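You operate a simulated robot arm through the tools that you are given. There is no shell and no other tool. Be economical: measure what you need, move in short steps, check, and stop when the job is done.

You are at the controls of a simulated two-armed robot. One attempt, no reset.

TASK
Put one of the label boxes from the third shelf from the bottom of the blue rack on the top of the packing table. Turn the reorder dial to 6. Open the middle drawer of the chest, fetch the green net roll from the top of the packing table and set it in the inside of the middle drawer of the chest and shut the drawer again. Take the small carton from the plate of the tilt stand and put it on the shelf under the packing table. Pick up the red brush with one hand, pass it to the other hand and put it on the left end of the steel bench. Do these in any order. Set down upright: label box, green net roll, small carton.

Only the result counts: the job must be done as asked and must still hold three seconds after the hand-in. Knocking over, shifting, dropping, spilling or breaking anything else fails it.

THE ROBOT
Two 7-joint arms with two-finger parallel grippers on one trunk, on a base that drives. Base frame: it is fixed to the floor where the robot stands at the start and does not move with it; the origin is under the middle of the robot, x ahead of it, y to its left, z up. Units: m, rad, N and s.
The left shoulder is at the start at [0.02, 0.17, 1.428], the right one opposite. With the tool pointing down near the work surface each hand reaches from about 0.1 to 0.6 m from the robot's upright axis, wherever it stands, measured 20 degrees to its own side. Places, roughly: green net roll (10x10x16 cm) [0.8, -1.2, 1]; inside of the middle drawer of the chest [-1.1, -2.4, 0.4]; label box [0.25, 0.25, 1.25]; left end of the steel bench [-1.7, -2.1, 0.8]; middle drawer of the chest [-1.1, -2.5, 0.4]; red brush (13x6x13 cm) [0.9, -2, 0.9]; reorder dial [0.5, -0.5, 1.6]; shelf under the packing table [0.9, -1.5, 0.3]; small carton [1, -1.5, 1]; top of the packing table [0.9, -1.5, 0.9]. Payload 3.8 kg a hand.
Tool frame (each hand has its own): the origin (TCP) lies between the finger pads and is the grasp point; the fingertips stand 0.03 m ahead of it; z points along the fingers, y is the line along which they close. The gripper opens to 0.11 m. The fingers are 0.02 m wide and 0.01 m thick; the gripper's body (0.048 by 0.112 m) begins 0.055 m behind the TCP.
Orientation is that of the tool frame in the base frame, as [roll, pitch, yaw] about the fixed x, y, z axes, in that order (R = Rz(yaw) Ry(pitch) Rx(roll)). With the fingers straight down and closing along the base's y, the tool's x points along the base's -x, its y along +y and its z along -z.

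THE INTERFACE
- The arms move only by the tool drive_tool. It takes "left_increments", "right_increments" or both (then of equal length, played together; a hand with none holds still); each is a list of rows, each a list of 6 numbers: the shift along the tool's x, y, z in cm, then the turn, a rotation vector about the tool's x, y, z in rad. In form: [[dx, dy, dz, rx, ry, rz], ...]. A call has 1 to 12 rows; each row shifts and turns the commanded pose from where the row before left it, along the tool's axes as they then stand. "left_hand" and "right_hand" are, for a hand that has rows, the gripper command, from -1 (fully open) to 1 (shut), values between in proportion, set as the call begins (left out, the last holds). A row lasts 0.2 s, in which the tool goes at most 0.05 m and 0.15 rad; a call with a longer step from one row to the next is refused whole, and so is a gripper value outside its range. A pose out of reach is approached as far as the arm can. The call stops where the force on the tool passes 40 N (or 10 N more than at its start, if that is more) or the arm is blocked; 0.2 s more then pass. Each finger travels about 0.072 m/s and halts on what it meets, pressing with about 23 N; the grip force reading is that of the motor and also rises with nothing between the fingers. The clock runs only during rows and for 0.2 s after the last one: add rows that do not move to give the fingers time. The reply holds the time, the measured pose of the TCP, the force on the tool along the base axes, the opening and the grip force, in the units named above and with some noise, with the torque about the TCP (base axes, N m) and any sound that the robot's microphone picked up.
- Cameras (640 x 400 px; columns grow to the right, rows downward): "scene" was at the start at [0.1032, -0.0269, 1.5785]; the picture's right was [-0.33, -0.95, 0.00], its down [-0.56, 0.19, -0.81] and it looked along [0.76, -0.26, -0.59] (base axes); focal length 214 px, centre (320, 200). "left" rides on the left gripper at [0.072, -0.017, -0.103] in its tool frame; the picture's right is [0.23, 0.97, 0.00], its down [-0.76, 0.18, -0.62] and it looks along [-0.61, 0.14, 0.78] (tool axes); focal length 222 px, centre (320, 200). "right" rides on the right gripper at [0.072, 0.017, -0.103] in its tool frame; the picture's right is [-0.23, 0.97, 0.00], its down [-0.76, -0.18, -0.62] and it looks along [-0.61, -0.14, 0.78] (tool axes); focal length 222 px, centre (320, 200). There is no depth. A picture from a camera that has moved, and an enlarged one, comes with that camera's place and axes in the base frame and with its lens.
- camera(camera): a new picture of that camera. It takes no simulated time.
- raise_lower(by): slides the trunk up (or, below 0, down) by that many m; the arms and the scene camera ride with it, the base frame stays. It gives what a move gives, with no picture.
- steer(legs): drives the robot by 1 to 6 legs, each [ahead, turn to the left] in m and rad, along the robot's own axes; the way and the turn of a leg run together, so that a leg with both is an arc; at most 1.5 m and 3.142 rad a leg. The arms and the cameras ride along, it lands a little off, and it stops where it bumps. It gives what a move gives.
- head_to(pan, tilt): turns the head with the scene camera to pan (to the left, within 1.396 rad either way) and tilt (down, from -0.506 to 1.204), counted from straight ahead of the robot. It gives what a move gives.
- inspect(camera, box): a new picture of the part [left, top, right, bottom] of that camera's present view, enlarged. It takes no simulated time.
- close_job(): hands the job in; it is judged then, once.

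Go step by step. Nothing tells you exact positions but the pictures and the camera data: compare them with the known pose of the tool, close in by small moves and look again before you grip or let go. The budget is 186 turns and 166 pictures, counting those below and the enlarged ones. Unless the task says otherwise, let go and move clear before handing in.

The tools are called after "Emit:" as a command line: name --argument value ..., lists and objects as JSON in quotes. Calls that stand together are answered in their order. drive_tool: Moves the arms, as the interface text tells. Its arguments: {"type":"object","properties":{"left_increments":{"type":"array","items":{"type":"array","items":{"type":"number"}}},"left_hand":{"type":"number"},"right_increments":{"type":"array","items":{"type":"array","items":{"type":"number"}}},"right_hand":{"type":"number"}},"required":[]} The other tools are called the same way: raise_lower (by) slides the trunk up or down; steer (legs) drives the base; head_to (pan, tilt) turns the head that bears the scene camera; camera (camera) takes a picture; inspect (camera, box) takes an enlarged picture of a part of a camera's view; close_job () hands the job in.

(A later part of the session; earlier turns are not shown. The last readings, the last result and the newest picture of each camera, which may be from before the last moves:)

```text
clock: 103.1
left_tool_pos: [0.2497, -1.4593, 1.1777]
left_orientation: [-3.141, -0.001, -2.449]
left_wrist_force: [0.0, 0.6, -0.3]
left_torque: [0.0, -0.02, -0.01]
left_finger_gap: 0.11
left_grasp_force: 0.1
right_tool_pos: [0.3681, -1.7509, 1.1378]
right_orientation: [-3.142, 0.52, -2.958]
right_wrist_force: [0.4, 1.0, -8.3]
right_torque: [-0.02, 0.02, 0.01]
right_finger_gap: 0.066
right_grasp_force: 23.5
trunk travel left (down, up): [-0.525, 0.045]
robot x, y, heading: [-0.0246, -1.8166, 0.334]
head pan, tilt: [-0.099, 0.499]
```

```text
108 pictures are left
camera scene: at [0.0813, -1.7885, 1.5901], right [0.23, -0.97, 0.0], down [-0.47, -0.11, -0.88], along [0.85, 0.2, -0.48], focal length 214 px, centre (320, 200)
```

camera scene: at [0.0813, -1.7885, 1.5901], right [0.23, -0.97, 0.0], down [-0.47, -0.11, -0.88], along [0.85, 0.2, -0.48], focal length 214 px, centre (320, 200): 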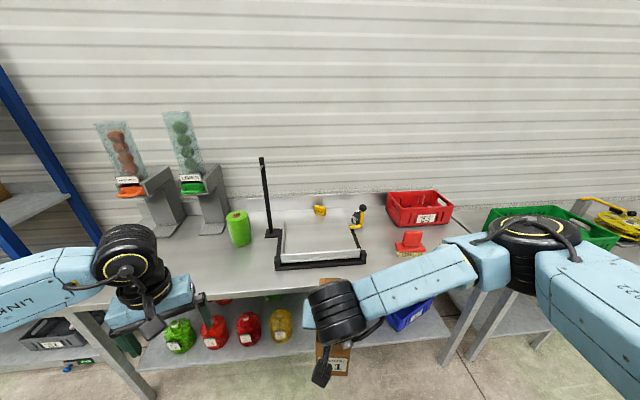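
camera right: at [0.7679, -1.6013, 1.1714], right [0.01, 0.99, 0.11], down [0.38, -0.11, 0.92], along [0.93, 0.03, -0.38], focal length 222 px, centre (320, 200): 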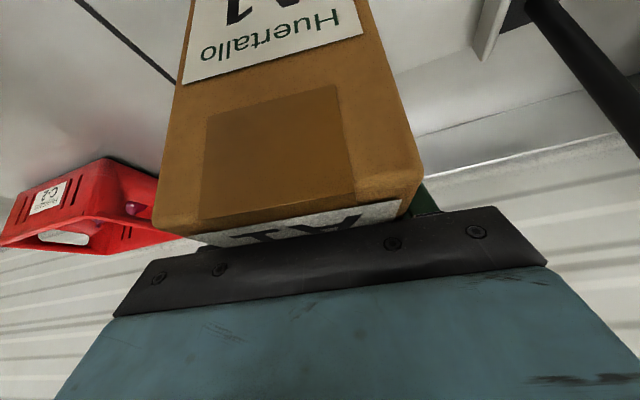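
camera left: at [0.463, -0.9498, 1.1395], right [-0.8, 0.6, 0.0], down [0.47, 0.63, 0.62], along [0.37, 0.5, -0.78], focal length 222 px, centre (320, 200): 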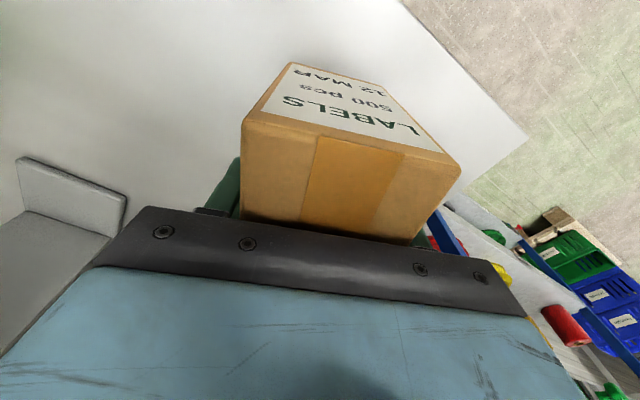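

Emit:
raise_lower --by -0.4

Emit:
raise_lower --by -0.1

Emit:
head_to --pan 0 --tilt 0.5

Emit:
camera --camera "scene"

Emit:
camera --camera "left"

```text
clock: 106.9
left_tool_pos: [0.2504, -1.4598, 0.7786]
left_orientation: [3.141, -0.001, -2.45]
left_wrist_force: [0.7, 0.1, 1.0]
left_torque: [0.03, 0.02, 0.0]
left_finger_gap: 0.1099
left_grasp_force: 0.1
right_tool_pos: [0.3681, -1.7507, 0.7392]
right_orientation: [3.139, 0.521, -2.959]
right_wrist_force: [0.2, -0.4, -7.7]
right_torque: [0.02, 0.0, 0.02]
right_finger_gap: 0.0662
right_grasp_force: 22.8
trunk travel left (down, up): [-0.125, 0.445]
robot x, y, heading: [-0.027, -1.822, 0.338]
head pan, tilt: [-0.099, 0.499]
```

```text
clock: 108.2
left_tool_pos: [0.2497, -1.4593, 0.6797]
left_orientation: [3.14, -0.002, -2.447]
left_wrist_force: [1.5, 0.1, 0.0]
left_torque: [0.02, 0.01, 0.0]
left_finger_gap: 0.11
left_grasp_force: 0.0
right_tool_pos: [0.3683, -1.7507, 0.6383]
right_orientation: [3.137, 0.521, -2.959]
right_wrist_force: [-0.3, 0.1, -8.1]
right_torque: [-0.02, 0.05, 0.0]
right_finger_gap: 0.0659
right_grasp_force: 22.9
trunk travel left (down, up): [-0.025, 0.545]
robot x, y, heading: [-0.0293, -1.8198, 0.336]
head pan, tilt: [-0.099, 0.499]
```

```text
clock: 108.9
left_tool_pos: [0.2498, -1.4596, 0.6787]
left_orientation: [3.141, 0.0, -2.447]
left_wrist_force: [-0.2, 0.1, -0.7]
left_torque: [0.05, 0.02, -0.02]
left_finger_gap: 0.11
left_grasp_force: 0.1
right_tool_pos: [0.3677, -1.7507, 0.638]
right_orientation: [3.141, 0.522, -2.96]
right_wrist_force: [0.6, -0.1, -7.3]
right_torque: [-0.01, 0.05, -0.03]
right_finger_gap: 0.0657
right_grasp_force: 22.5
trunk travel left (down, up): [-0.025, 0.545]
robot x, y, heading: [-0.0275, -1.8214, 0.331]
head pan, tilt: [0.0, 0.499]
```

```text
107 pictures are left
camera scene: at [0.0789, -1.7798, 1.0901], right [0.33, -0.95, 0.0], down [-0.45, -0.16, -0.88], along [0.83, 0.29, -0.48], focal length 214 px, centre (320, 200)
```

scene: 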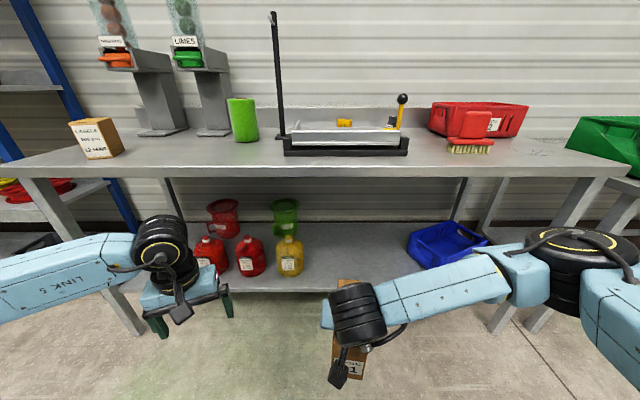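

```text
106 pictures are left
camera left: at [0.2041, -1.5185, 0.7815], right [-0.8, 0.6, 0.0], down [0.47, 0.62, 0.62], along [0.38, 0.5, -0.78], focal length 222 px, centre (320, 200)
```

left: 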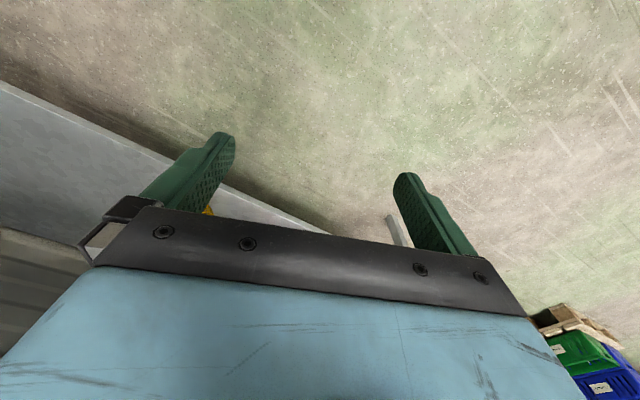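

The shelf is clear between the yellow jar and the blue bin; shelf top about z 0.33, front edge about 6 cm behind the table front. I lower the carton, shift right, square it up, and tuck the left hand back.

Emit:
drive_tool --right_increments '[[0, -3.67, 0, 0, 0, 0], [0, -3.67, 0, 0, 0, 0], [0, -3.66, 0, 0, 0, 0], [0, 0, 0, -0.075, 0, -0.13], [2.3, 0, 3.98, 0, 0, 0], [2.3, 0, 3.98, 0, 0, 0], [2.3, 0, 3.98, 0, 0, 0]]' --left_increments '[[3.74, 1.42, 0, 0, 0, 0], [3.74, 1.42, 0, 0, 0, 0], [0, 0, 0, 0, 0, 0], [0, 0, 0, 0, 0, 0], [0, 0, 0, 0, 0, 0], [0, 0, 0, 0, 0, 0], [0, 0, 0, 0, 0, 0]]'

Emit:
steer --legs '[[0.17, 0]]'

Emit:
camera --camera "scene"

Emit:
camera --camera "right"

```text
clock: 110.5
left_tool_pos: [0.1713, -1.485, 0.6796]
left_orientation: [3.141, 0.001, -2.449]
left_wrist_force: [0.1, -0.1, -0.9]
left_torque: [0.02, 0.02, 0.02]
left_finger_gap: 0.1101
left_grasp_force: 0.1
right_tool_pos: [0.3915, -1.858, 0.5016]
right_orientation: [3.139, 0.524, -2.806]
right_wrist_force: [0.0, 0.3, -7.7]
right_torque: [-0.02, 0.01, 0.03]
right_finger_gap: 0.0659
right_grasp_force: 22.9
trunk travel left (down, up): [-0.025, 0.545]
robot x, y, heading: [-0.0282, -1.8201, 0.336]
head pan, tilt: [0.0, 0.499]
```

```text
clock: 112.0
left_tool_pos: [0.3324, -1.4291, 0.6797]
left_orientation: [3.142, 0.001, -2.449]
left_wrist_force: [0.3, 0.0, 0.2]
left_torque: [0.0, 0.01, -0.03]
left_finger_gap: 0.1099
left_grasp_force: 0.1
right_tool_pos: [0.55, -1.803, 0.5019]
right_orientation: [3.14, 0.521, -2.808]
right_wrist_force: [0.7, 0.2, -8.4]
right_torque: [-0.01, 0.01, 0.01]
right_finger_gap: 0.0658
right_grasp_force: 22.5
trunk travel left (down, up): [-0.025, 0.545]
robot x, y, heading: [0.1339, -1.7623, 0.329]
head pan, tilt: [0.0, 0.499]
```

```text
105 pictures are left
camera scene: at [0.2389, -1.7248, 1.0901], right [0.33, -0.95, 0.0], down [-0.45, -0.16, -0.88], along [0.83, 0.29, -0.48], focal length 214 px, centre (320, 200)
```

scene: 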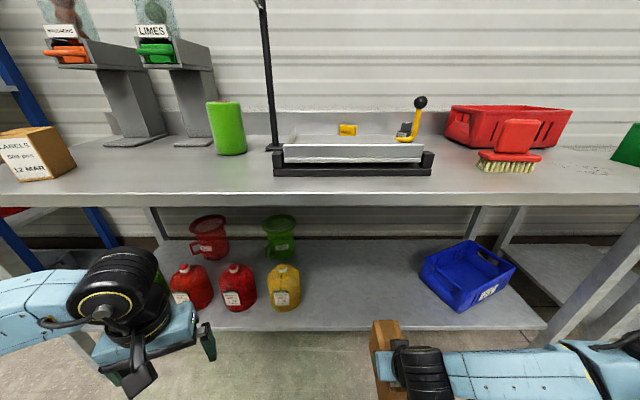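

```text
104 pictures are left
camera right: at [0.437, -1.8244, 0.5554], right [-0.13, 0.98, 0.11], down [0.39, -0.05, 0.92], along [0.91, 0.17, -0.38], focal length 222 px, centre (320, 200)
```

right: 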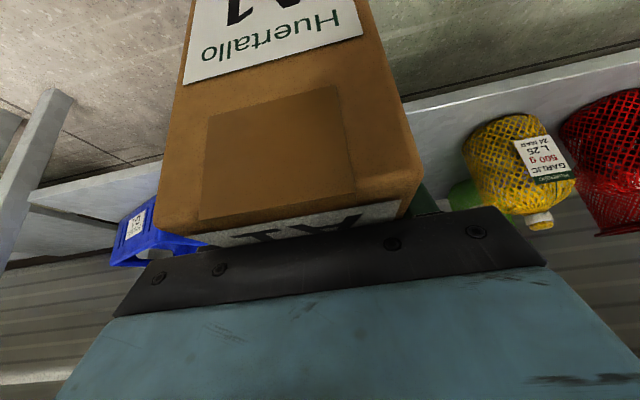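

Shelf top is about z 0.31 with its edge at about 0.115 in depth. I push the carton in over the shelf at a safe height.

Emit:
drive_tool --right_increments '[[-3.9, 0, 2.25, 0, 0, 0], [-3.9, 0, 2.25, 0, 0, 0], [-3.9, 0, 2.25, 0, 0, 0], [-3.9, 0, 2.25, 0, 0, 0], [-3.9, 0, 2.25, 0, 0, 0], [-3.9, 0, 2.25, 0, 0, 0]]'

Emit:
camera --camera "scene"

Emit:
camera --camera "right"

```text
clock: 113.4
left_tool_pos: [0.3321, -1.4301, 0.6801]
left_orientation: [-3.14, 0.0, -2.452]
left_wrist_force: [0.7, 0.3, -0.8]
left_torque: [0.01, 0.01, -0.01]
left_finger_gap: 0.1102
left_grasp_force: 0.0
right_tool_pos: [0.8037, -1.7152, 0.5009]
right_orientation: [3.138, 0.521, -2.81]
right_wrist_force: [0.4, -0.4, -8.4]
right_torque: [0.01, 0.05, 0.02]
right_finger_gap: 0.0658
right_grasp_force: 22.9
trunk travel left (down, up): [-0.025, 0.545]
robot x, y, heading: [0.1329, -1.7672, 0.334]
head pan, tilt: [0.0, 0.499]
```

```text
103 pictures are left
camera scene: at [0.239, -1.7244, 1.0901], right [0.33, -0.95, 0.0], down [-0.45, -0.16, -0.88], along [0.83, 0.29, -0.48], focal length 214 px, centre (320, 200)
```

scene: 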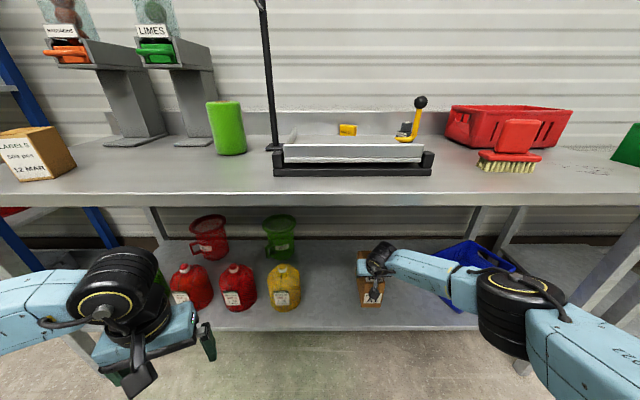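

```text
102 pictures are left
camera right: at [0.6906, -1.7363, 0.5551], right [-0.13, 0.98, 0.12], down [0.39, -0.06, 0.92], along [0.91, 0.17, -0.38], focal length 222 px, centre (320, 200)
```

right: 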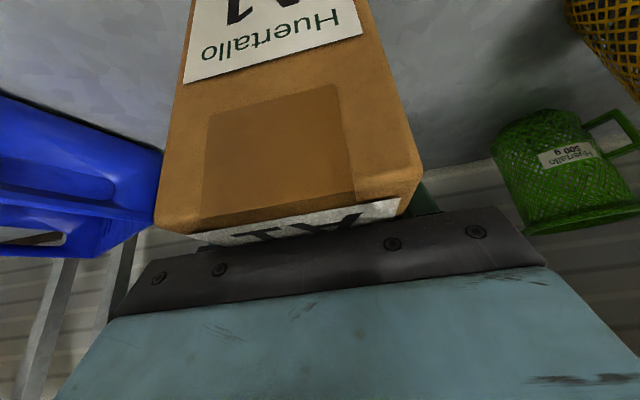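

Position is good; I shift 4 cm left (away from the bin) and 2.5 cm deeper, then lower most of the way.

Emit:
drive_tool --right_increments '[[-2.17, 4, 1.25, 0, 0, 0], [1.8, 0, 3.1, 0, 0, 0], [1.75, 0, 3.05, 0, 0, 0], [0, 0, 0, 0, 0, 0]]'

Emit:
inspect --camera "scene" --box '[260, 220, 460, 345]'

```text
clock: 114.4
left_tool_pos: [0.332, -1.4297, 0.6806]
left_orientation: [-3.141, 0.0, -2.449]
left_wrist_force: [0.4, -0.6, -0.1]
left_torque: [0.03, 0.0, 0.01]
left_finger_gap: 0.1099
left_grasp_force: 0.1
right_tool_pos: [0.7895, -1.6733, 0.4663]
right_orientation: [3.139, 0.52, -2.809]
right_wrist_force: [-0.5, 1.1, -6.9]
right_torque: [0.0, 0.04, 0.0]
right_finger_gap: 0.0658
right_grasp_force: 23.3
right hand out of reach, approached as far as the arm can: row 1, 2, 3
trunk travel left (down, up): [-0.025, 0.545]
robot x, y, heading: [0.1314, -1.7659, 0.335]
head pan, tilt: [0.0, 0.499]
```

```text
3.20 times, centred on (360, 282) of scene
camera zoom: at [0.2391, -1.7247, 1.0901], right [0.33, -0.95, 0.0], down [-0.45, -0.16, -0.88], along [0.83, 0.29, -0.48], focal length 686 px, centre (192, -64)
```

zoom: 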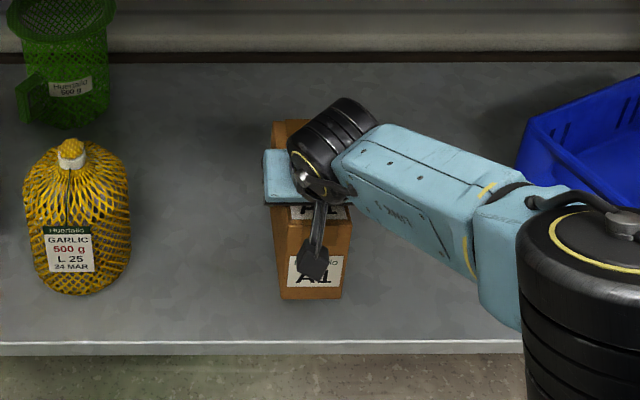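

The arm ran out of reach, so I drive 6 cm closer and retract the same amount as needed.

Emit:
steer --legs '[[0.06, 0]]'

Emit:
drive_tool --right_increments '[[0, 0, 0, 0, 0, 0], [0, 0, 0, 0, 0, 0]]'

Emit:
inspect --camera "scene" --box '[260, 220, 480, 380]'

```text
clock: 115.3
left_tool_pos: [0.3909, -1.4099, 0.6798]
left_orientation: [-3.141, 0.0, -2.448]
left_wrist_force: [-0.1, 0.3, -0.8]
left_torque: [0.01, 0.0, 0.0]
left_finger_gap: 0.1096
left_grasp_force: 0.1
right_tool_pos: [0.8466, -1.6538, 0.4658]
right_orientation: [3.14, 0.52, -2.809]
right_wrist_force: [-0.1, 0.6, -7.4]
right_torque: [-0.01, 0.03, -0.01]
right_finger_gap: 0.066
right_grasp_force: 22.8
trunk travel left (down, up): [-0.025, 0.545]
robot x, y, heading: [0.1891, -1.7435, 0.328]
head pan, tilt: [0.0, 0.499]
```

```text
clock: 115.9
left_tool_pos: [0.3887, -1.4087, 0.6801]
left_orientation: [-3.141, -0.001, -2.448]
left_wrist_force: [-0.5, 0.5, -0.5]
left_torque: [0.02, 0.0, 0.01]
left_finger_gap: 0.11
left_grasp_force: 0.0
right_tool_pos: [0.8468, -1.6533, 0.4668]
right_orientation: [3.141, 0.52, -2.807]
right_wrist_force: [-0.3, -0.1, -7.2]
right_torque: [-0.01, 0.02, 0.01]
right_finger_gap: 0.066
right_grasp_force: 23.1
trunk travel left (down, up): [-0.025, 0.545]
robot x, y, heading: [0.187, -1.7451, 0.336]
head pan, tilt: [0.0, 0.499]
```

```text
2.50 times, centred on (370, 300) of scene
camera zoom: at [0.2959, -1.7049, 1.0901], right [0.33, -0.95, 0.0], down [-0.45, -0.16, -0.88], along [0.83, 0.29, -0.48], focal length 536 px, centre (195, -50)
```

zoom: 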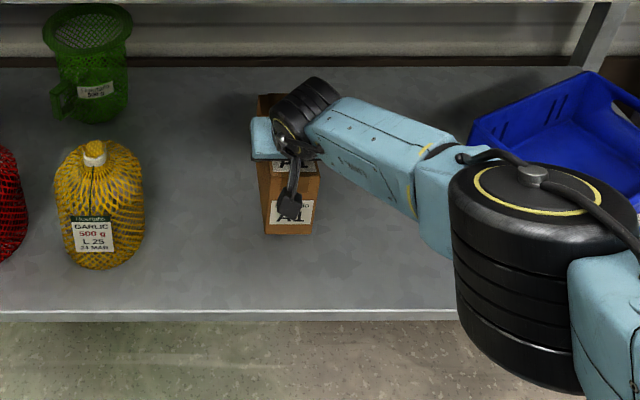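

Emit:
drive_tool --right_increments '[[2.2, 0, 0.77, 0, 0, 0], [2.15, 0, 0.76, 0, 0, 0], [0, 0, 0, 0, 0, 0]]'

Emit:
drive_tool --right_increments '[[0.25, 0, 0.43, 0, 0, 0], [0.25, 0, 0.43, 0, 0, 0], [0.25, 0, 0.43, 0, 0, 0], [0, 0, 0, 0, 0, 0]]'

Emit:
inspect --camera "scene" --box '[260, 220, 480, 380]'

```text
clock: 116.7
left_tool_pos: [0.389, -1.4089, 0.6801]
left_orientation: [-3.141, -0.002, -2.449]
left_wrist_force: [-0.3, 0.5, 0.7]
left_torque: [0.0, 0.01, -0.01]
left_finger_gap: 0.11
left_grasp_force: 0.1
right_tool_pos: [0.8172, -1.6629, 0.4321]
right_orientation: [3.14, 0.52, -2.81]
right_wrist_force: [0.2, -0.6, -7.9]
right_torque: [0.01, 0.03, 0.01]
right_finger_gap: 0.0658
right_grasp_force: 22.9
trunk travel left (down, up): [-0.025, 0.545]
robot x, y, heading: [0.1915, -1.7429, 0.337]
head pan, tilt: [0.0, 0.499]
```

```text
clock: 117.7
left_tool_pos: [0.389, -1.4095, 0.6803]
left_orientation: [-3.14, -0.001, -2.449]
left_wrist_force: [0.5, 0.8, -0.3]
left_torque: [0.03, 0.0, 0.01]
left_finger_gap: 0.1099
left_grasp_force: 0.2
right_tool_pos: [0.8164, -1.6638, 0.4168]
right_orientation: [3.141, 0.522, -2.809]
right_wrist_force: [1.0, 0.2, -7.4]
right_torque: [0.0, 0.06, -0.01]
right_finger_gap: 0.0658
right_grasp_force: 23.0
trunk travel left (down, up): [-0.025, 0.545]
robot x, y, heading: [0.1924, -1.7391, 0.331]
head pan, tilt: [0.0, 0.499]
```

```text
2.50 times, centred on (370, 300) of scene
camera zoom: at [0.2958, -1.7049, 1.0901], right [0.33, -0.95, 0.0], down [-0.45, -0.16, -0.88], along [0.83, 0.29, -0.48], focal length 536 px, centre (195, -50)
```

zoom: 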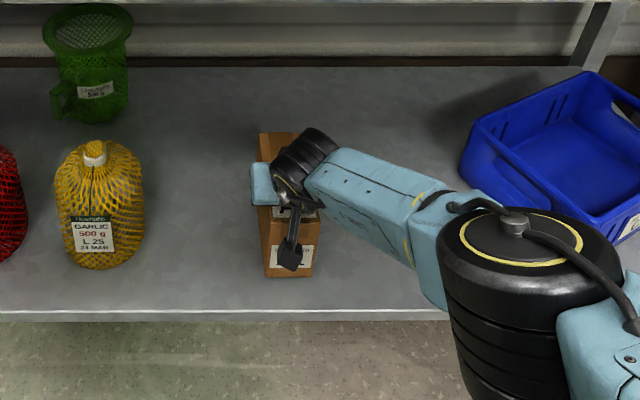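

Emit:
drive_tool --right_increments '[[0.25, 0, 0.43, 0, 0, 0], [0.25, 0, 0.43, 0, 0, 0], [0.25, 0, 0.43, 0, 0, 0], [0, 0, 0, 0, 0, 0]]'

Emit:
drive_tool --right_increments '[[0.2, 0, 0.35, 0, 0, 0], [0.2, 0, 0.35, 0, 0, 0], [0, 0, 0, 0, 0, 0]]'

```text
clock: 118.7
left_tool_pos: [0.39, -1.4096, 0.6797]
left_orientation: [3.141, -0.001, -2.449]
left_wrist_force: [0.1, 0.3, -0.2]
left_torque: [0.04, 0.02, -0.01]
left_finger_gap: 0.1099
left_grasp_force: 0.0
right_tool_pos: [0.8118, -1.6681, 0.4036]
right_orientation: [3.14, 0.521, -2.809]
right_wrist_force: [0.2, 0.5, -8.1]
right_torque: [-0.05, 0.03, -0.02]
right_finger_gap: 0.0659
right_grasp_force: 23.2
right hand out of reach, approached as far as the arm can: row 1, 2, 3
trunk travel left (down, up): [-0.025, 0.545]
robot x, y, heading: [0.1856, -1.7407, 0.335]
head pan, tilt: [0.0, 0.499]
```

```text
clock: 119.5
left_tool_pos: [0.3894, -1.4096, 0.6803]
left_orientation: [3.141, 0.0, -2.45]
left_wrist_force: [0.9, -0.3, 0.4]
left_torque: [0.02, -0.03, -0.01]
left_finger_gap: 0.1101
left_grasp_force: 0.0
right_tool_pos: [0.8117, -1.6678, 0.4042]
right_orientation: [3.141, 0.52, -2.808]
right_wrist_force: [0.2, -0.2, -8.0]
right_torque: [-0.05, 0.01, 0.02]
right_finger_gap: 0.0659
right_grasp_force: 22.9
right hand out of reach, approached as far as the arm can: row 1, 2
trunk travel left (down, up): [-0.025, 0.545]
robot x, y, heading: [0.1877, -1.7438, 0.334]
head pan, tilt: [0.0, 0.499]
```

The arm is at its limit but the trunk can still go down a bit; I lower it 1 cm at a time.

Emit:
raise_lower --by -0.01

Emit:
raise_lower --by -0.008

Emit:
inspect --camera "scene" --box '[260, 220, 480, 380]'

```text
clock: 120.1
left_tool_pos: [0.3902, -1.4104, 0.6688]
left_orientation: [3.141, 0.001, -2.45]
left_wrist_force: [-0.6, 0.0, -0.9]
left_torque: [0.0, 0.0, 0.02]
left_finger_gap: 0.11
left_grasp_force: 0.0
right_tool_pos: [0.8112, -1.668, 0.3946]
right_orientation: [3.141, 0.519, -2.806]
right_wrist_force: [1.1, 0.3, -7.8]
right_torque: [0.01, 0.0, 0.03]
right_finger_gap: 0.066
right_grasp_force: 23.2
trunk travel left (down, up): [-0.015, 0.555]
robot x, y, heading: [0.1917, -1.743, 0.335]
head pan, tilt: [0.0, 0.499]
```

```text
clock: 120.7
left_tool_pos: [0.3878, -1.4093, 0.6621]
left_orientation: [-3.139, 0.0, -2.449]
left_wrist_force: [-0.6, 0.8, 0.2]
left_torque: [-0.01, -0.03, 0.0]
left_finger_gap: 0.11
left_grasp_force: 0.0
right_tool_pos: [0.812, -1.6674, 0.3905]
right_orientation: [3.141, 0.527, -2.809]
right_wrist_force: [-4.5, -3.1, 13.2]
right_torque: [-0.3, 0.07, -0.21]
right_finger_gap: 0.0659
right_grasp_force: 23.5
trunk travel left (down, up): [-0.007, 0.563]
robot x, y, heading: [0.1892, -1.7419, 0.331]
head pan, tilt: [0.0, 0.499]
```

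```text
2.50 times, centred on (370, 300) of scene
camera zoom: at [0.294, -1.7052, 1.0725], right [0.33, -0.95, 0.0], down [-0.45, -0.16, -0.88], along [0.83, 0.29, -0.48], focal length 536 px, centre (195, -50)
```

zoom: 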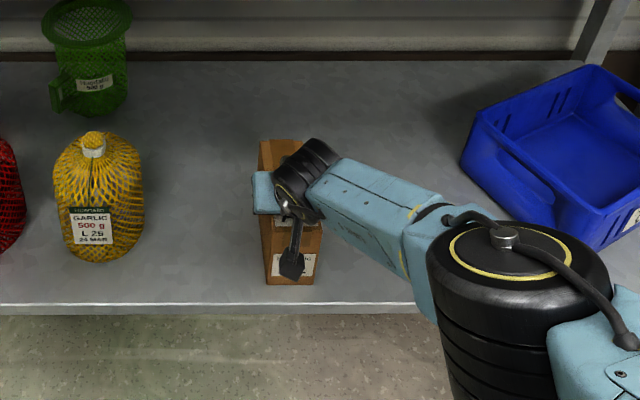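

The carton is in contact with the shelf. I open and withdraw along the tool axis.

Emit:
drive_tool --right_increments '[[0, 0, 0, 0, 0, 0], [0, 0, 0, 0, 0, 0], [0, 0, 0, 0, 0, 0], [0, 0, 0, 0, 0, 0]]' --right_hand -1

Emit:
camera --camera "right"

Emit:
inspect --camera "scene" --box '[260, 220, 480, 380]'

```text
clock: 121.7
left_tool_pos: [0.388, -1.4097, 0.6621]
left_orientation: [-3.14, 0.0, -2.45]
left_wrist_force: [0.3, -0.3, 0.4]
left_torque: [0.02, -0.02, -0.04]
left_finger_gap: 0.11
left_grasp_force: 0.1
right_tool_pos: [0.8127, -1.6678, 0.3892]
right_orientation: [3.141, 0.526, -2.808]
right_wrist_force: [4.0, 0.0, 20.6]
right_torque: [-0.46, 1.05, 0.01]
right_finger_gap: 0.1102
right_grasp_force: 0.0
trunk travel left (down, up): [-0.007, 0.563]
robot x, y, heading: [0.1901, -1.7408, 0.328]
head pan, tilt: [0.0, 0.499]
```

```text
97 pictures are left
camera right: at [0.6993, -1.6885, 0.443], right [-0.13, 0.98, 0.11], down [0.39, -0.05, 0.92], along [0.91, 0.17, -0.37], focal length 222 px, centre (320, 200)
```

right: 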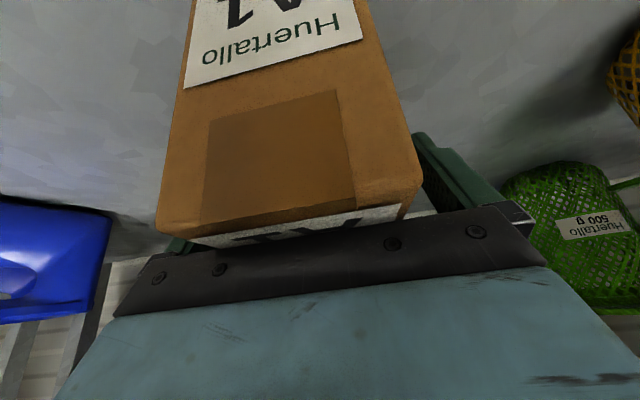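

```text
2.50 times, centred on (370, 300) of scene
camera zoom: at [0.294, -1.7051, 1.0724], right [0.33, -0.95, 0.0], down [-0.45, -0.16, -0.88], along [0.83, 0.29, -0.48], focal length 536 px, centre (195, -50)
```

zoom: 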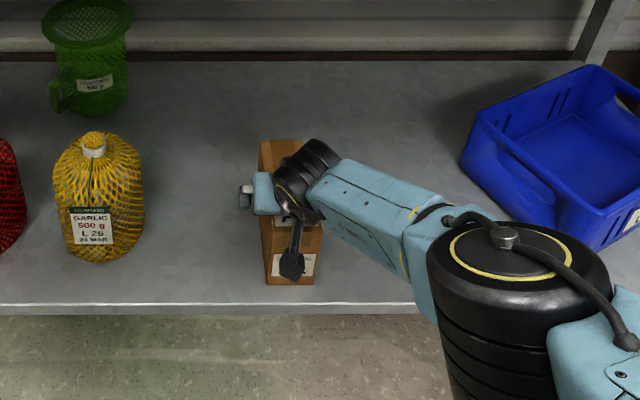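

Emit:
drive_tool --right_increments '[[-1, 0, -1.73, 0, 0, 0], [-2, 0, -3.46, 0, 0, 0], [-0.5, 0, -2.5, 0, 0, 0], [2.6, 0, -3.5, 0, 0, 0], [3, 0, -3.5, 0, 0, 0], [3.5, 0, -2.5, 0, 0, 0], [3.5, 0, -2.5, 0, 0, 0], [3.5, 0, -2.5, 0, 0, 0]]'

Emit:
camera --camera "scene"

```text
clock: 123.5
left_tool_pos: [0.388, -1.4086, 0.6611]
left_orientation: [3.141, 0.001, -2.448]
left_wrist_force: [0.3, -0.1, 0.6]
left_torque: [0.03, 0.02, 0.0]
left_finger_gap: 0.1101
left_grasp_force: 0.0
right_tool_pos: [0.6022, -1.7385, 0.5165]
right_orientation: [3.142, 0.521, -2.81]
right_wrist_force: [0.0, 0.3, 0.7]
right_torque: [-0.02, -0.01, -0.02]
right_finger_gap: 0.11
right_grasp_force: 0.1
trunk travel left (down, up): [-0.007, 0.563]
robot x, y, heading: [0.1904, -1.7433, 0.336]
head pan, tilt: [0.0, 0.499]
```

```text
95 pictures are left
camera scene: at [0.2952, -1.705, 1.0722], right [0.33, -0.95, 0.0], down [-0.45, -0.16, -0.88], along [0.83, 0.29, -0.48], focal length 214 px, centre (320, 200)
```

scene: 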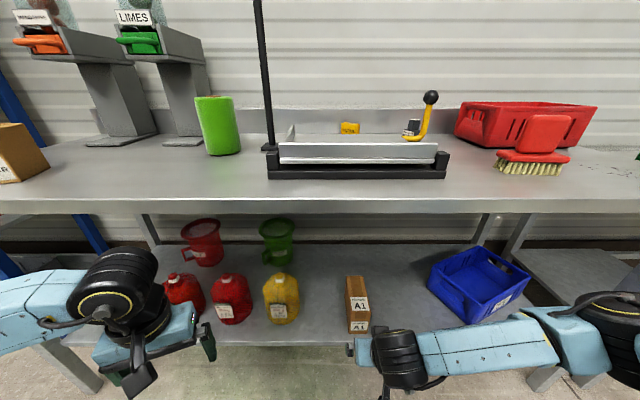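

The carton stands upright on the lower shelf. Next the brush: I back off, raise the trunk and study the brush.

Emit:
steer --legs '[[-0.3, 0]]'

Emit:
raise_lower --by 0.4

Emit:
drive_tool --right_increments '[[0, 0, 0, 0, 0.131, 0], [0, 0, 0, 0, 0.131, 0], [0, 0, 0, 0, 0.131, 0], [0, 0, 0, 0, 0.131, 0], [0, 0, -4.5, 0, 0, 0], [0, 0, -4.5, 0, 0, 0], [0, 0, -4.5, 0, 0, 0], [0, 0, -4.5, 0, 0, 0]]'

Emit:
head_to --pan -0.4 --tilt 0.45

Emit:
camera --camera "scene"

```text
clock: 125.5
left_tool_pos: [0.1026, -1.5089, 0.6611]
left_orientation: [3.141, -0.001, -2.447]
left_wrist_force: [0.0, 1.6, -1.0]
left_torque: [-0.03, -0.02, -0.02]
left_finger_gap: 0.1101
left_grasp_force: 0.0
right_tool_pos: [0.3154, -1.8367, 0.5155]
right_orientation: [3.14, 0.522, -2.807]
right_wrist_force: [0.2, 0.3, -0.3]
right_torque: [-0.01, -0.01, -0.03]
right_finger_gap: 0.1099
right_grasp_force: 0.0
trunk travel left (down, up): [-0.007, 0.563]
robot x, y, heading: [-0.0945, -1.8426, 0.33]
head pan, tilt: [0.0, 0.499]
```

```text
clock: 129.4
left_tool_pos: [0.1016, -1.5083, 1.0617]
left_orientation: [3.141, -0.001, -2.45]
left_wrist_force: [-0.6, 0.4, 0.5]
left_torque: [0.04, 0.0, 0.02]
left_finger_gap: 0.1103
left_grasp_force: 0.0
right_tool_pos: [0.3134, -1.8375, 0.9153]
right_orientation: [3.141, 0.523, -2.806]
right_wrist_force: [0.6, 0.2, 1.4]
right_torque: [-0.01, -0.03, 0.05]
right_finger_gap: 0.1101
right_grasp_force: 0.0
trunk travel left (down, up): [-0.407, 0.163]
robot x, y, heading: [-0.0976, -1.8439, 0.334]
head pan, tilt: [0.0, 0.499]
```

```text
clock: 131.2
left_tool_pos: [0.1015, -1.5099, 1.0622]
left_orientation: [3.141, 0.0, -2.45]
left_wrist_force: [-0.5, -0.4, 0.1]
left_torque: [0.0, -0.01, 0.01]
left_finger_gap: 0.1098
left_grasp_force: 0.1
right_tool_pos: [0.3162, -1.8344, 1.0973]
right_orientation: [3.14, -0.003, -2.808]
right_wrist_force: [-0.3, 1.0, 0.1]
right_torque: [-0.01, -0.05, -0.01]
right_finger_gap: 0.1102
right_grasp_force: 0.0
trunk travel left (down, up): [-0.407, 0.163]
robot x, y, heading: [-0.0934, -1.8429, 0.335]
head pan, tilt: [0.0, 0.499]
```

```text
clock: 132.0
left_tool_pos: [0.1019, -1.5081, 1.0629]
left_orientation: [3.14, 0.001, -2.45]
left_wrist_force: [0.0, -0.4, -0.9]
left_torque: [0.02, -0.03, 0.01]
left_finger_gap: 0.11
left_grasp_force: 0.0
right_tool_pos: [0.3166, -1.834, 1.0956]
right_orientation: [-3.141, -0.001, -2.807]
right_wrist_force: [0.9, -0.4, -0.4]
right_torque: [0.03, 0.02, -0.02]
right_finger_gap: 0.1101
right_grasp_force: 0.1
trunk travel left (down, up): [-0.407, 0.163]
robot x, y, heading: [-0.0969, -1.8445, 0.333]
head pan, tilt: [-0.4, 0.45]
```

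```text
94 pictures are left
camera scene: at [0.0141, -1.84, 1.4767], right [-0.07, -1.0, 0.0], down [-0.43, 0.03, -0.9], along [0.9, -0.06, -0.44], focal length 214 px, centre (320, 200)
```

scene: 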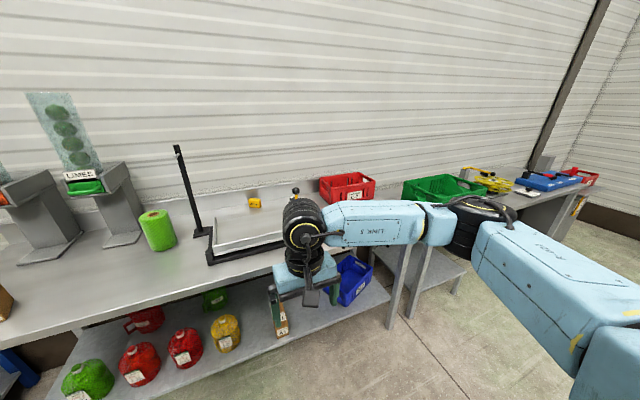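

The arm hides the brush; from the earlier view it stands at about (0.91, -2.01). I shift 0.22 m right and come forward, with the trunk a bit higher.

Emit:
raise_lower --by 0.12

Emit:
steer --legs '[[0, -1.57], [0.22, 0], [0, 1.57], [0.38, 0]]'

Emit:
head_to --pan -0.45 --tilt 0.75

Emit:
camera --camera "scene"

Emit:
camera --camera "right"

```text
clock: 133.5
left_tool_pos: [0.1035, -1.5082, 1.182]
left_orientation: [-3.14, 0.001, -2.448]
left_wrist_force: [-0.6, -0.1, -0.1]
left_torque: [-0.04, 0.03, 0.01]
left_finger_gap: 0.11
left_grasp_force: 0.0
right_tool_pos: [0.3162, -1.8338, 1.2164]
right_orientation: [-3.141, -0.005, -2.806]
right_wrist_force: [0.2, -0.1, -0.1]
right_torque: [-0.02, -0.06, -0.02]
right_finger_gap: 0.1102
right_grasp_force: 0.1
trunk travel left (down, up): [-0.527, 0.043]
robot x, y, heading: [-0.0984, -1.8432, 0.336]
head pan, tilt: [-0.4, 0.45]
```

```text
clock: 145.0
left_tool_pos: [0.5142, -1.5725, 1.1821]
left_orientation: [3.141, 0.0, -2.407]
left_wrist_force: [-0.3, -0.6, -0.8]
left_torque: [0.02, 0.0, -0.06]
left_finger_gap: 0.11
left_grasp_force: 0.1
right_tool_pos: [0.7427, -1.8897, 1.2173]
right_orientation: [3.141, -0.003, -2.766]
right_wrist_force: [0.1, 0.3, -0.5]
right_torque: [-0.02, 0.0, -0.03]
right_finger_gap: 0.1102
right_grasp_force: 0.1
trunk travel left (down, up): [-0.527, 0.043]
robot x, y, heading: [0.3291, -1.9143, 0.377]
head pan, tilt: [-0.4, 0.45]
```

```text
clock: 145.8
left_tool_pos: [0.5131, -1.5729, 1.1823]
left_orientation: [3.141, -0.001, -2.406]
left_wrist_force: [0.0, 0.0, 0.2]
left_torque: [0.01, 0.0, 0.01]
left_finger_gap: 0.1099
left_grasp_force: 0.1
right_tool_pos: [0.7411, -1.8896, 1.2165]
right_orientation: [3.141, -0.003, -2.764]
right_wrist_force: [-1.3, -0.8, -0.1]
right_torque: [0.0, -0.03, 0.01]
right_finger_gap: 0.1099
right_grasp_force: 0.1
trunk travel left (down, up): [-0.527, 0.043]
robot x, y, heading: [0.3321, -1.914, 0.378]
head pan, tilt: [-0.45, 0.75]
```

```text
93 pictures are left
camera scene: at [0.4308, -1.912, 1.5703], right [-0.07, -1.0, 0.0], down [-0.68, 0.05, -0.73], along [0.73, -0.05, -0.68], focal length 214 px, centre (320, 200)
```

scene: 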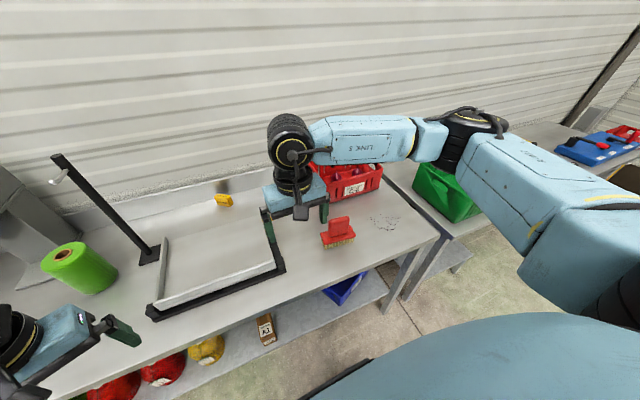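

```text
92 pictures are left
camera right: at [0.6691, -1.8994, 1.3207], right [-0.15, 0.99, 0.0], down [0.78, 0.12, 0.62], along [0.61, 0.09, -0.78], focal length 222 px, centre (320, 200)
```

right: 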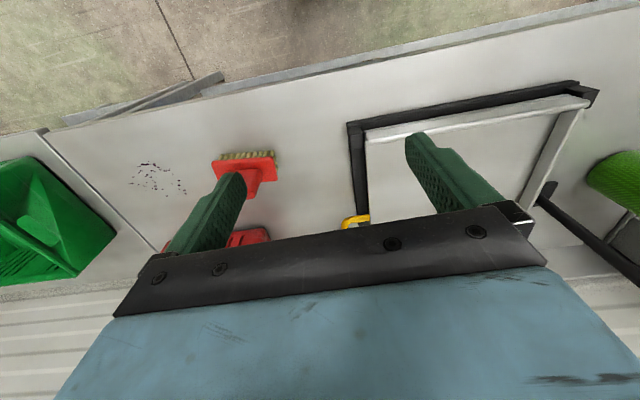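

Emit:
inspect --camera "scene" --box '[290, 190, 410, 270]'

Emit:
inspect --camera "right" --box '[150, 120, 350, 260]'

```text
5.00 times, centred on (350, 230) of scene
camera zoom: at [0.4308, -1.912, 1.5703], right [-0.07, -1.0, 0.0], down [-0.68, 0.05, -0.73], along [0.73, -0.05, -0.68], focal length 1072 px, centre (170, 50)
```

zoom: 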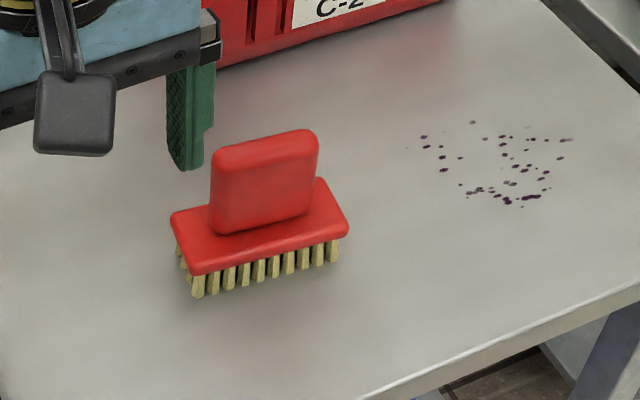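

```text
2.86 times, centred on (250, 190) of right
camera zoom: at [0.6691, -1.8994, 1.3207], right [-0.15, 0.99, 0.0], down [0.78, 0.12, 0.62], along [0.61, 0.09, -0.78], focal length 635 px, centre (520, 229)
```

zoom: 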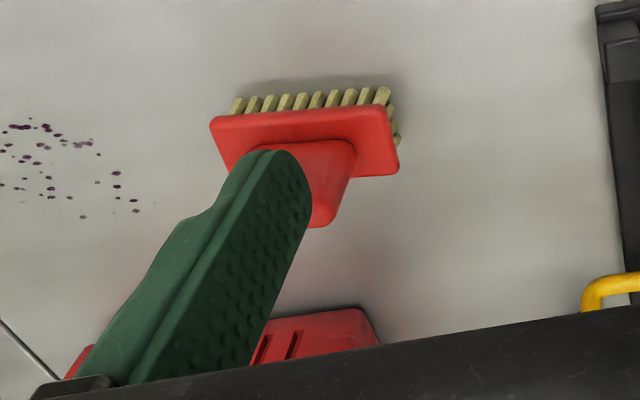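

The brush has a 13×6 base and an upright paddle handle (about 8 cm wide, 3 cm thick), centre about (0.929, -2.014), yaw 0.22. I will grip its right half with the right hand tilted outward, leaving the left half for the left hand; first I move 6 cm closer and turn the right tool.

Emit:
steer --legs '[[0.06, 0]]'

Emit:
drive_tool --right_increments '[[0, 0, 0, 0, 0, -0.1415], [0, 0, 0, 0, 0, -0.1415], [0, 0, 0, 0, 0, -0.1415], [0, 0, 0, 0, 0, -0.1415], [0, 0, 0, 0, 0, -0.1415], [0, 0, 0, 0, 0, -0.1415], [0, 0, 0, 0, 0, -0.1415], [0, 0, 0, 0, 0, -0.1415], [0, 0, 0, 0, 0, -0.1415], [0, 0, 0, 0, 0, -0.1415]]'

Emit:
drive_tool --right_increments '[[4, -2, 0, 0, 0, 0], [4, -2, 0, 0, 0, 0], [4, -2, 0, 0, 0, 0], [4, -2, 0, 0, 0, 0], [3.2, -1.6, 0, 0, 0, 0], [0, 0, 0, 0, -0.133, 0], [0, 0, 0, 0, -0.133, 0], [0, 0, 0, 0, -0.133, 0]]'

Emit:
camera --camera "right"

Emit:
camera --camera "scene"

```text
clock: 146.7
left_tool_pos: [0.5698, -1.5514, 1.182]
left_orientation: [3.141, -0.002, -2.405]
left_wrist_force: [-0.6, 0.4, -1.4]
left_torque: [0.02, 0.01, -0.03]
left_finger_gap: 0.1098
left_grasp_force: 0.1
right_tool_pos: [0.796, -1.8666, 1.2154]
right_orientation: [3.142, -0.004, -2.764]
right_wrist_force: [-0.3, 0.5, -0.5]
right_torque: [-0.04, 0.0, -0.01]
right_finger_gap: 0.1102
right_grasp_force: 0.1
trunk travel left (down, up): [-0.527, 0.043]
robot x, y, heading: [0.3826, -1.8947, 0.374]
head pan, tilt: [-0.45, 0.75]
```

```text
clock: 148.9
left_tool_pos: [0.569, -1.5518, 1.1819]
left_orientation: [-3.141, 0.0, -2.406]
left_wrist_force: [0.5, -0.5, -1.4]
left_torque: [0.04, -0.01, -0.02]
left_finger_gap: 0.1098
left_grasp_force: 0.0
right_tool_pos: [0.7969, -1.8687, 1.2159]
right_orientation: [3.139, 0.0, -1.583]
right_wrist_force: [0.4, 0.1, 0.6]
right_torque: [-0.03, -0.03, -0.01]
right_finger_gap: 0.1101
right_grasp_force: 0.0
right hand out of reach, approached as far as the arm can: row 9, 10
trunk travel left (down, up): [-0.527, 0.043]
robot x, y, heading: [0.3814, -1.8961, 0.376]
head pan, tilt: [-0.45, 0.75]
```

```text
clock: 150.7
left_tool_pos: [0.5681, -1.5519, 1.1819]
left_orientation: [-3.141, -0.001, -2.404]
left_wrist_force: [-0.1, 0.0, -0.9]
left_torque: [0.03, -0.02, -0.01]
left_finger_gap: 0.11
left_grasp_force: 0.0
right_tool_pos: [0.8008, -1.8782, 1.215]
right_orientation: [-3.14, 0.132, -1.597]
right_wrist_force: [0.5, 0.2, -0.2]
right_torque: [0.03, 0.03, -0.02]
right_finger_gap: 0.1098
right_grasp_force: 0.0
right hand out of reach, approached as far as the arm can: row 1, 2, 3, 4, 5, 6, 7, 8
trunk travel left (down, up): [-0.527, 0.043]
robot x, y, heading: [0.3808, -1.8939, 0.375]
head pan, tilt: [-0.45, 0.75]
```

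```text
89 pictures are left
camera right: at [0.7825, -1.9629, 1.3096], right [-0.97, 0.25, 0.03], down [0.19, 0.67, 0.72], along [0.16, 0.7, -0.69], focal length 222 px, centre (320, 200)
```

right: 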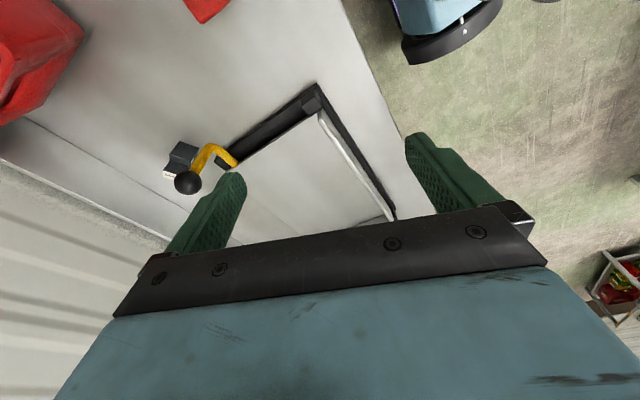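

```text
88 pictures are left
camera scene: at [0.4858, -1.8906, 1.5702], right [-0.07, -1.0, 0.0], down [-0.68, 0.05, -0.73], along [0.73, -0.05, -0.68], focal length 214 px, centre (320, 200)
```

scene: 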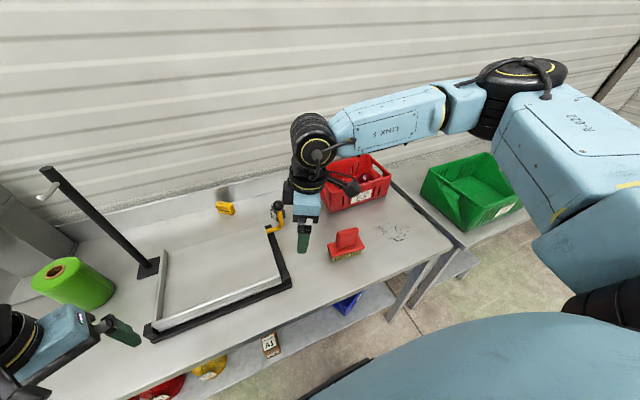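

The wrist limit stops that turn, so I change plan: right hand grips the handle across its 8 cm width at neutral yaw, and the left hand will take the base end later. I turn the tool back and move over the handle.

Emit:
drive_tool --right_increments '[[0, 0, 0, 0, 0.132, 0], [0, 0, 0, 0, 0, 0.147], [0, 0, 0, 0, 0, 0.147], [0, 0, 0, 0, 0, 0.147], [0, 0, 0, 0, 0, 0.147], [0, 0, 0, 0, 0, 0.147], [0, 0, 0, 0, 0, 0.147], [0, 0, 0, 0, 0, 0.147], [0, 0, 0, 0, 0, 0.147], [0, 0, 0, 0, 0, 0.147]]'

Emit:
drive_tool --right_increments '[[-2.4, -4, 0, 0, 0, 0], [-2.4, -4, 0, 0, 0, 0], [-2.4, -4, 0, 0, 0, 0], [-2.3, -4.1, 0, 0, 0, 0], [0, 0, 4, 0, 0, 0], [0, 0, 4, 0, 0, 0]]'

Emit:
camera --camera "right"

Emit:
inspect --camera "scene" --box '[280, 160, 440, 280]'

```text
clock: 152.9
left_tool_pos: [0.5675, -1.552, 1.1824]
left_orientation: [-3.141, 0.001, -2.404]
left_wrist_force: [0.5, -0.7, -0.3]
left_torque: [0.0, -0.02, -0.02]
left_finger_gap: 0.1099
left_grasp_force: 0.1
right_tool_pos: [0.8013, -1.8776, 1.2165]
right_orientation: [-3.14, 0.001, -2.923]
right_wrist_force: [-0.3, 0.3, 0.6]
right_torque: [0.01, -0.02, -0.05]
right_finger_gap: 0.1101
right_grasp_force: 0.0
trunk travel left (down, up): [-0.527, 0.043]
robot x, y, heading: [0.3836, -1.8941, 0.374]
head pan, tilt: [-0.45, 0.75]
```

```text
clock: 154.3
left_tool_pos: [0.5689, -1.5525, 1.1817]
left_orientation: [-3.141, -0.001, -2.405]
left_wrist_force: [0.4, -0.4, 0.3]
left_torque: [0.0, 0.0, -0.04]
left_finger_gap: 0.1101
left_grasp_force: 0.0
right_tool_pos: [0.9313, -2.0145, 1.1358]
right_orientation: [-3.14, 0.002, -2.918]
right_wrist_force: [-0.1, -0.1, -0.7]
right_torque: [-0.01, 0.03, 0.01]
right_finger_gap: 0.1101
right_grasp_force: 0.1
trunk travel left (down, up): [-0.527, 0.043]
robot x, y, heading: [0.3872, -1.8912, 0.378]
head pan, tilt: [-0.45, 0.75]
```

```text
87 pictures are left
camera right: at [0.8573, -2.0132, 1.2404], right [0.01, 1.0, 0.0], down [0.78, 0.0, 0.62], along [0.62, 0.0, -0.78], focal length 222 px, centre (320, 200)
```

right: 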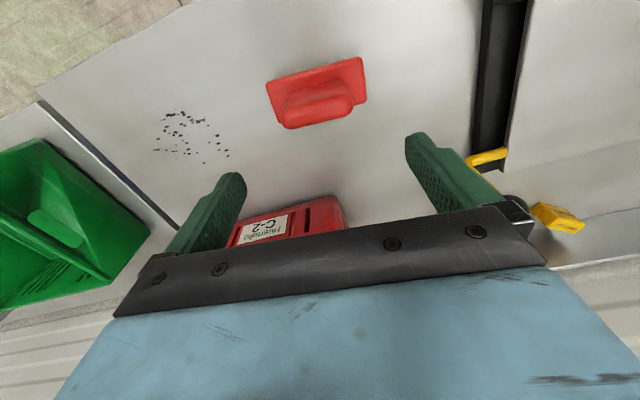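

```text
3.33 times, centred on (360, 220) of scene
camera zoom: at [0.4859, -1.891, 1.5702], right [-0.07, -1.0, 0.0], down [-0.68, 0.05, -0.73], along [0.73, -0.05, -0.68], focal length 715 px, centre (187, 133)
```

zoom: 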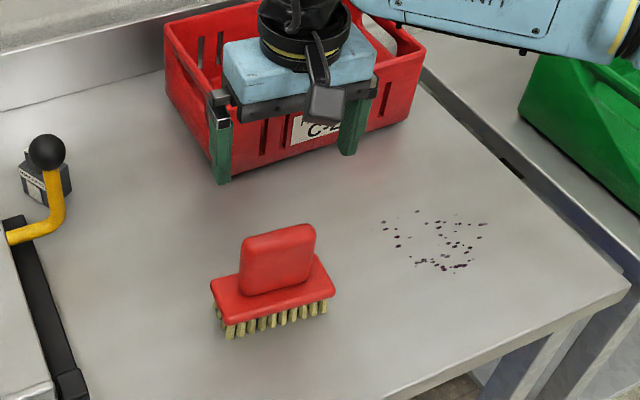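

The hand is right over the brush. I descend to grip the handle and close.

Emit:
drive_tool --right_increments '[[0.2, 0, 4, 0, 0, 0], [0, 0, 4, 0, 0, 0], [0, 0, 4, 0, 0, 0], [0, 0, 2.9, 0, 0, 0]]'

Emit:
inspect --camera "scene" --box '[280, 160, 440, 280]'

Emit:
drive_tool --right_increments '[[0, 0, 0, 0, 0, 0], [0, 0, 0, 0, 0, 0], [0, 0, 0, 0, 0, 0], [0, 0, 0, 0, 0, 0]]' --right_hand 1

Emit:
camera --camera "right"

```text
clock: 155.3
left_tool_pos: [0.5687, -1.5513, 1.1821]
left_orientation: [-3.142, -0.001, -2.405]
left_wrist_force: [0.8, 1.0, 0.3]
left_torque: [0.0, 0.01, 0.02]
left_finger_gap: 0.1101
left_grasp_force: 0.1
right_tool_pos: [0.9289, -2.0155, 0.9868]
right_orientation: [-3.141, 0.002, -2.92]
right_wrist_force: [0.2, 1.0, 0.2]
right_torque: [-0.01, -0.04, 0.0]
right_finger_gap: 0.11
right_grasp_force: 0.0
trunk travel left (down, up): [-0.527, 0.043]
robot x, y, heading: [0.3841, -1.8964, 0.377]
head pan, tilt: [-0.45, 0.75]
```

```text
3.33 times, centred on (360, 220) of scene
camera zoom: at [0.4859, -1.8904, 1.5702], right [-0.07, -1.0, 0.0], down [-0.68, 0.05, -0.73], along [0.73, -0.05, -0.68], focal length 715 px, centre (187, 133)
```

zoom: 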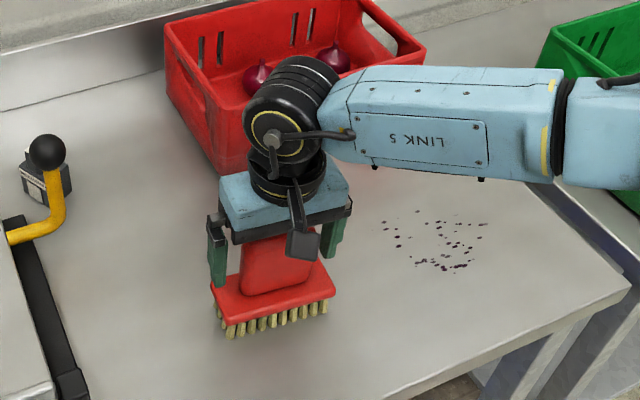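

```text
clock: 156.3
left_tool_pos: [0.5678, -1.5512, 1.1817]
left_orientation: [-3.141, 0.0, -2.405]
left_wrist_force: [-0.4, 0.5, 0.7]
left_torque: [-0.01, -0.01, 0.02]
left_finger_gap: 0.1098
left_grasp_force: 0.1
right_tool_pos: [0.9296, -2.0154, 0.9877]
right_orientation: [-3.141, 0.0, -2.92]
right_wrist_force: [0.4, 0.2, 0.6]
right_torque: [0.0, -0.01, 0.04]
right_finger_gap: 0.0799
right_grasp_force: 22.8
trunk travel left (down, up): [-0.527, 0.043]
robot x, y, heading: [0.381, -1.895, 0.375]
head pan, tilt: [-0.45, 0.75]
```

```text
84 pictures are left
camera right: at [0.8547, -2.0138, 1.0912], right [0.01, 1.0, 0.0], down [0.78, 0.0, 0.62], along [0.62, -0.01, -0.78], focal length 222 px, centre (320, 200)
```

right: 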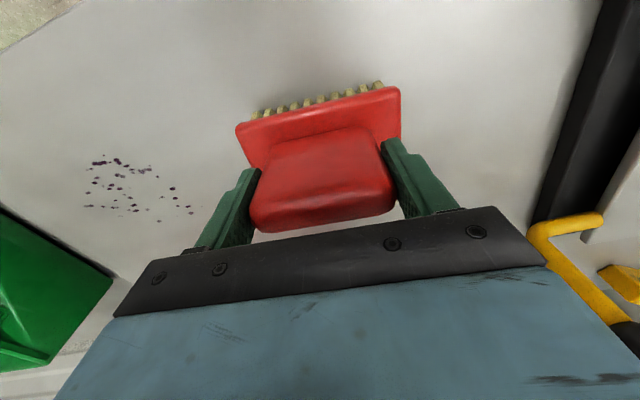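

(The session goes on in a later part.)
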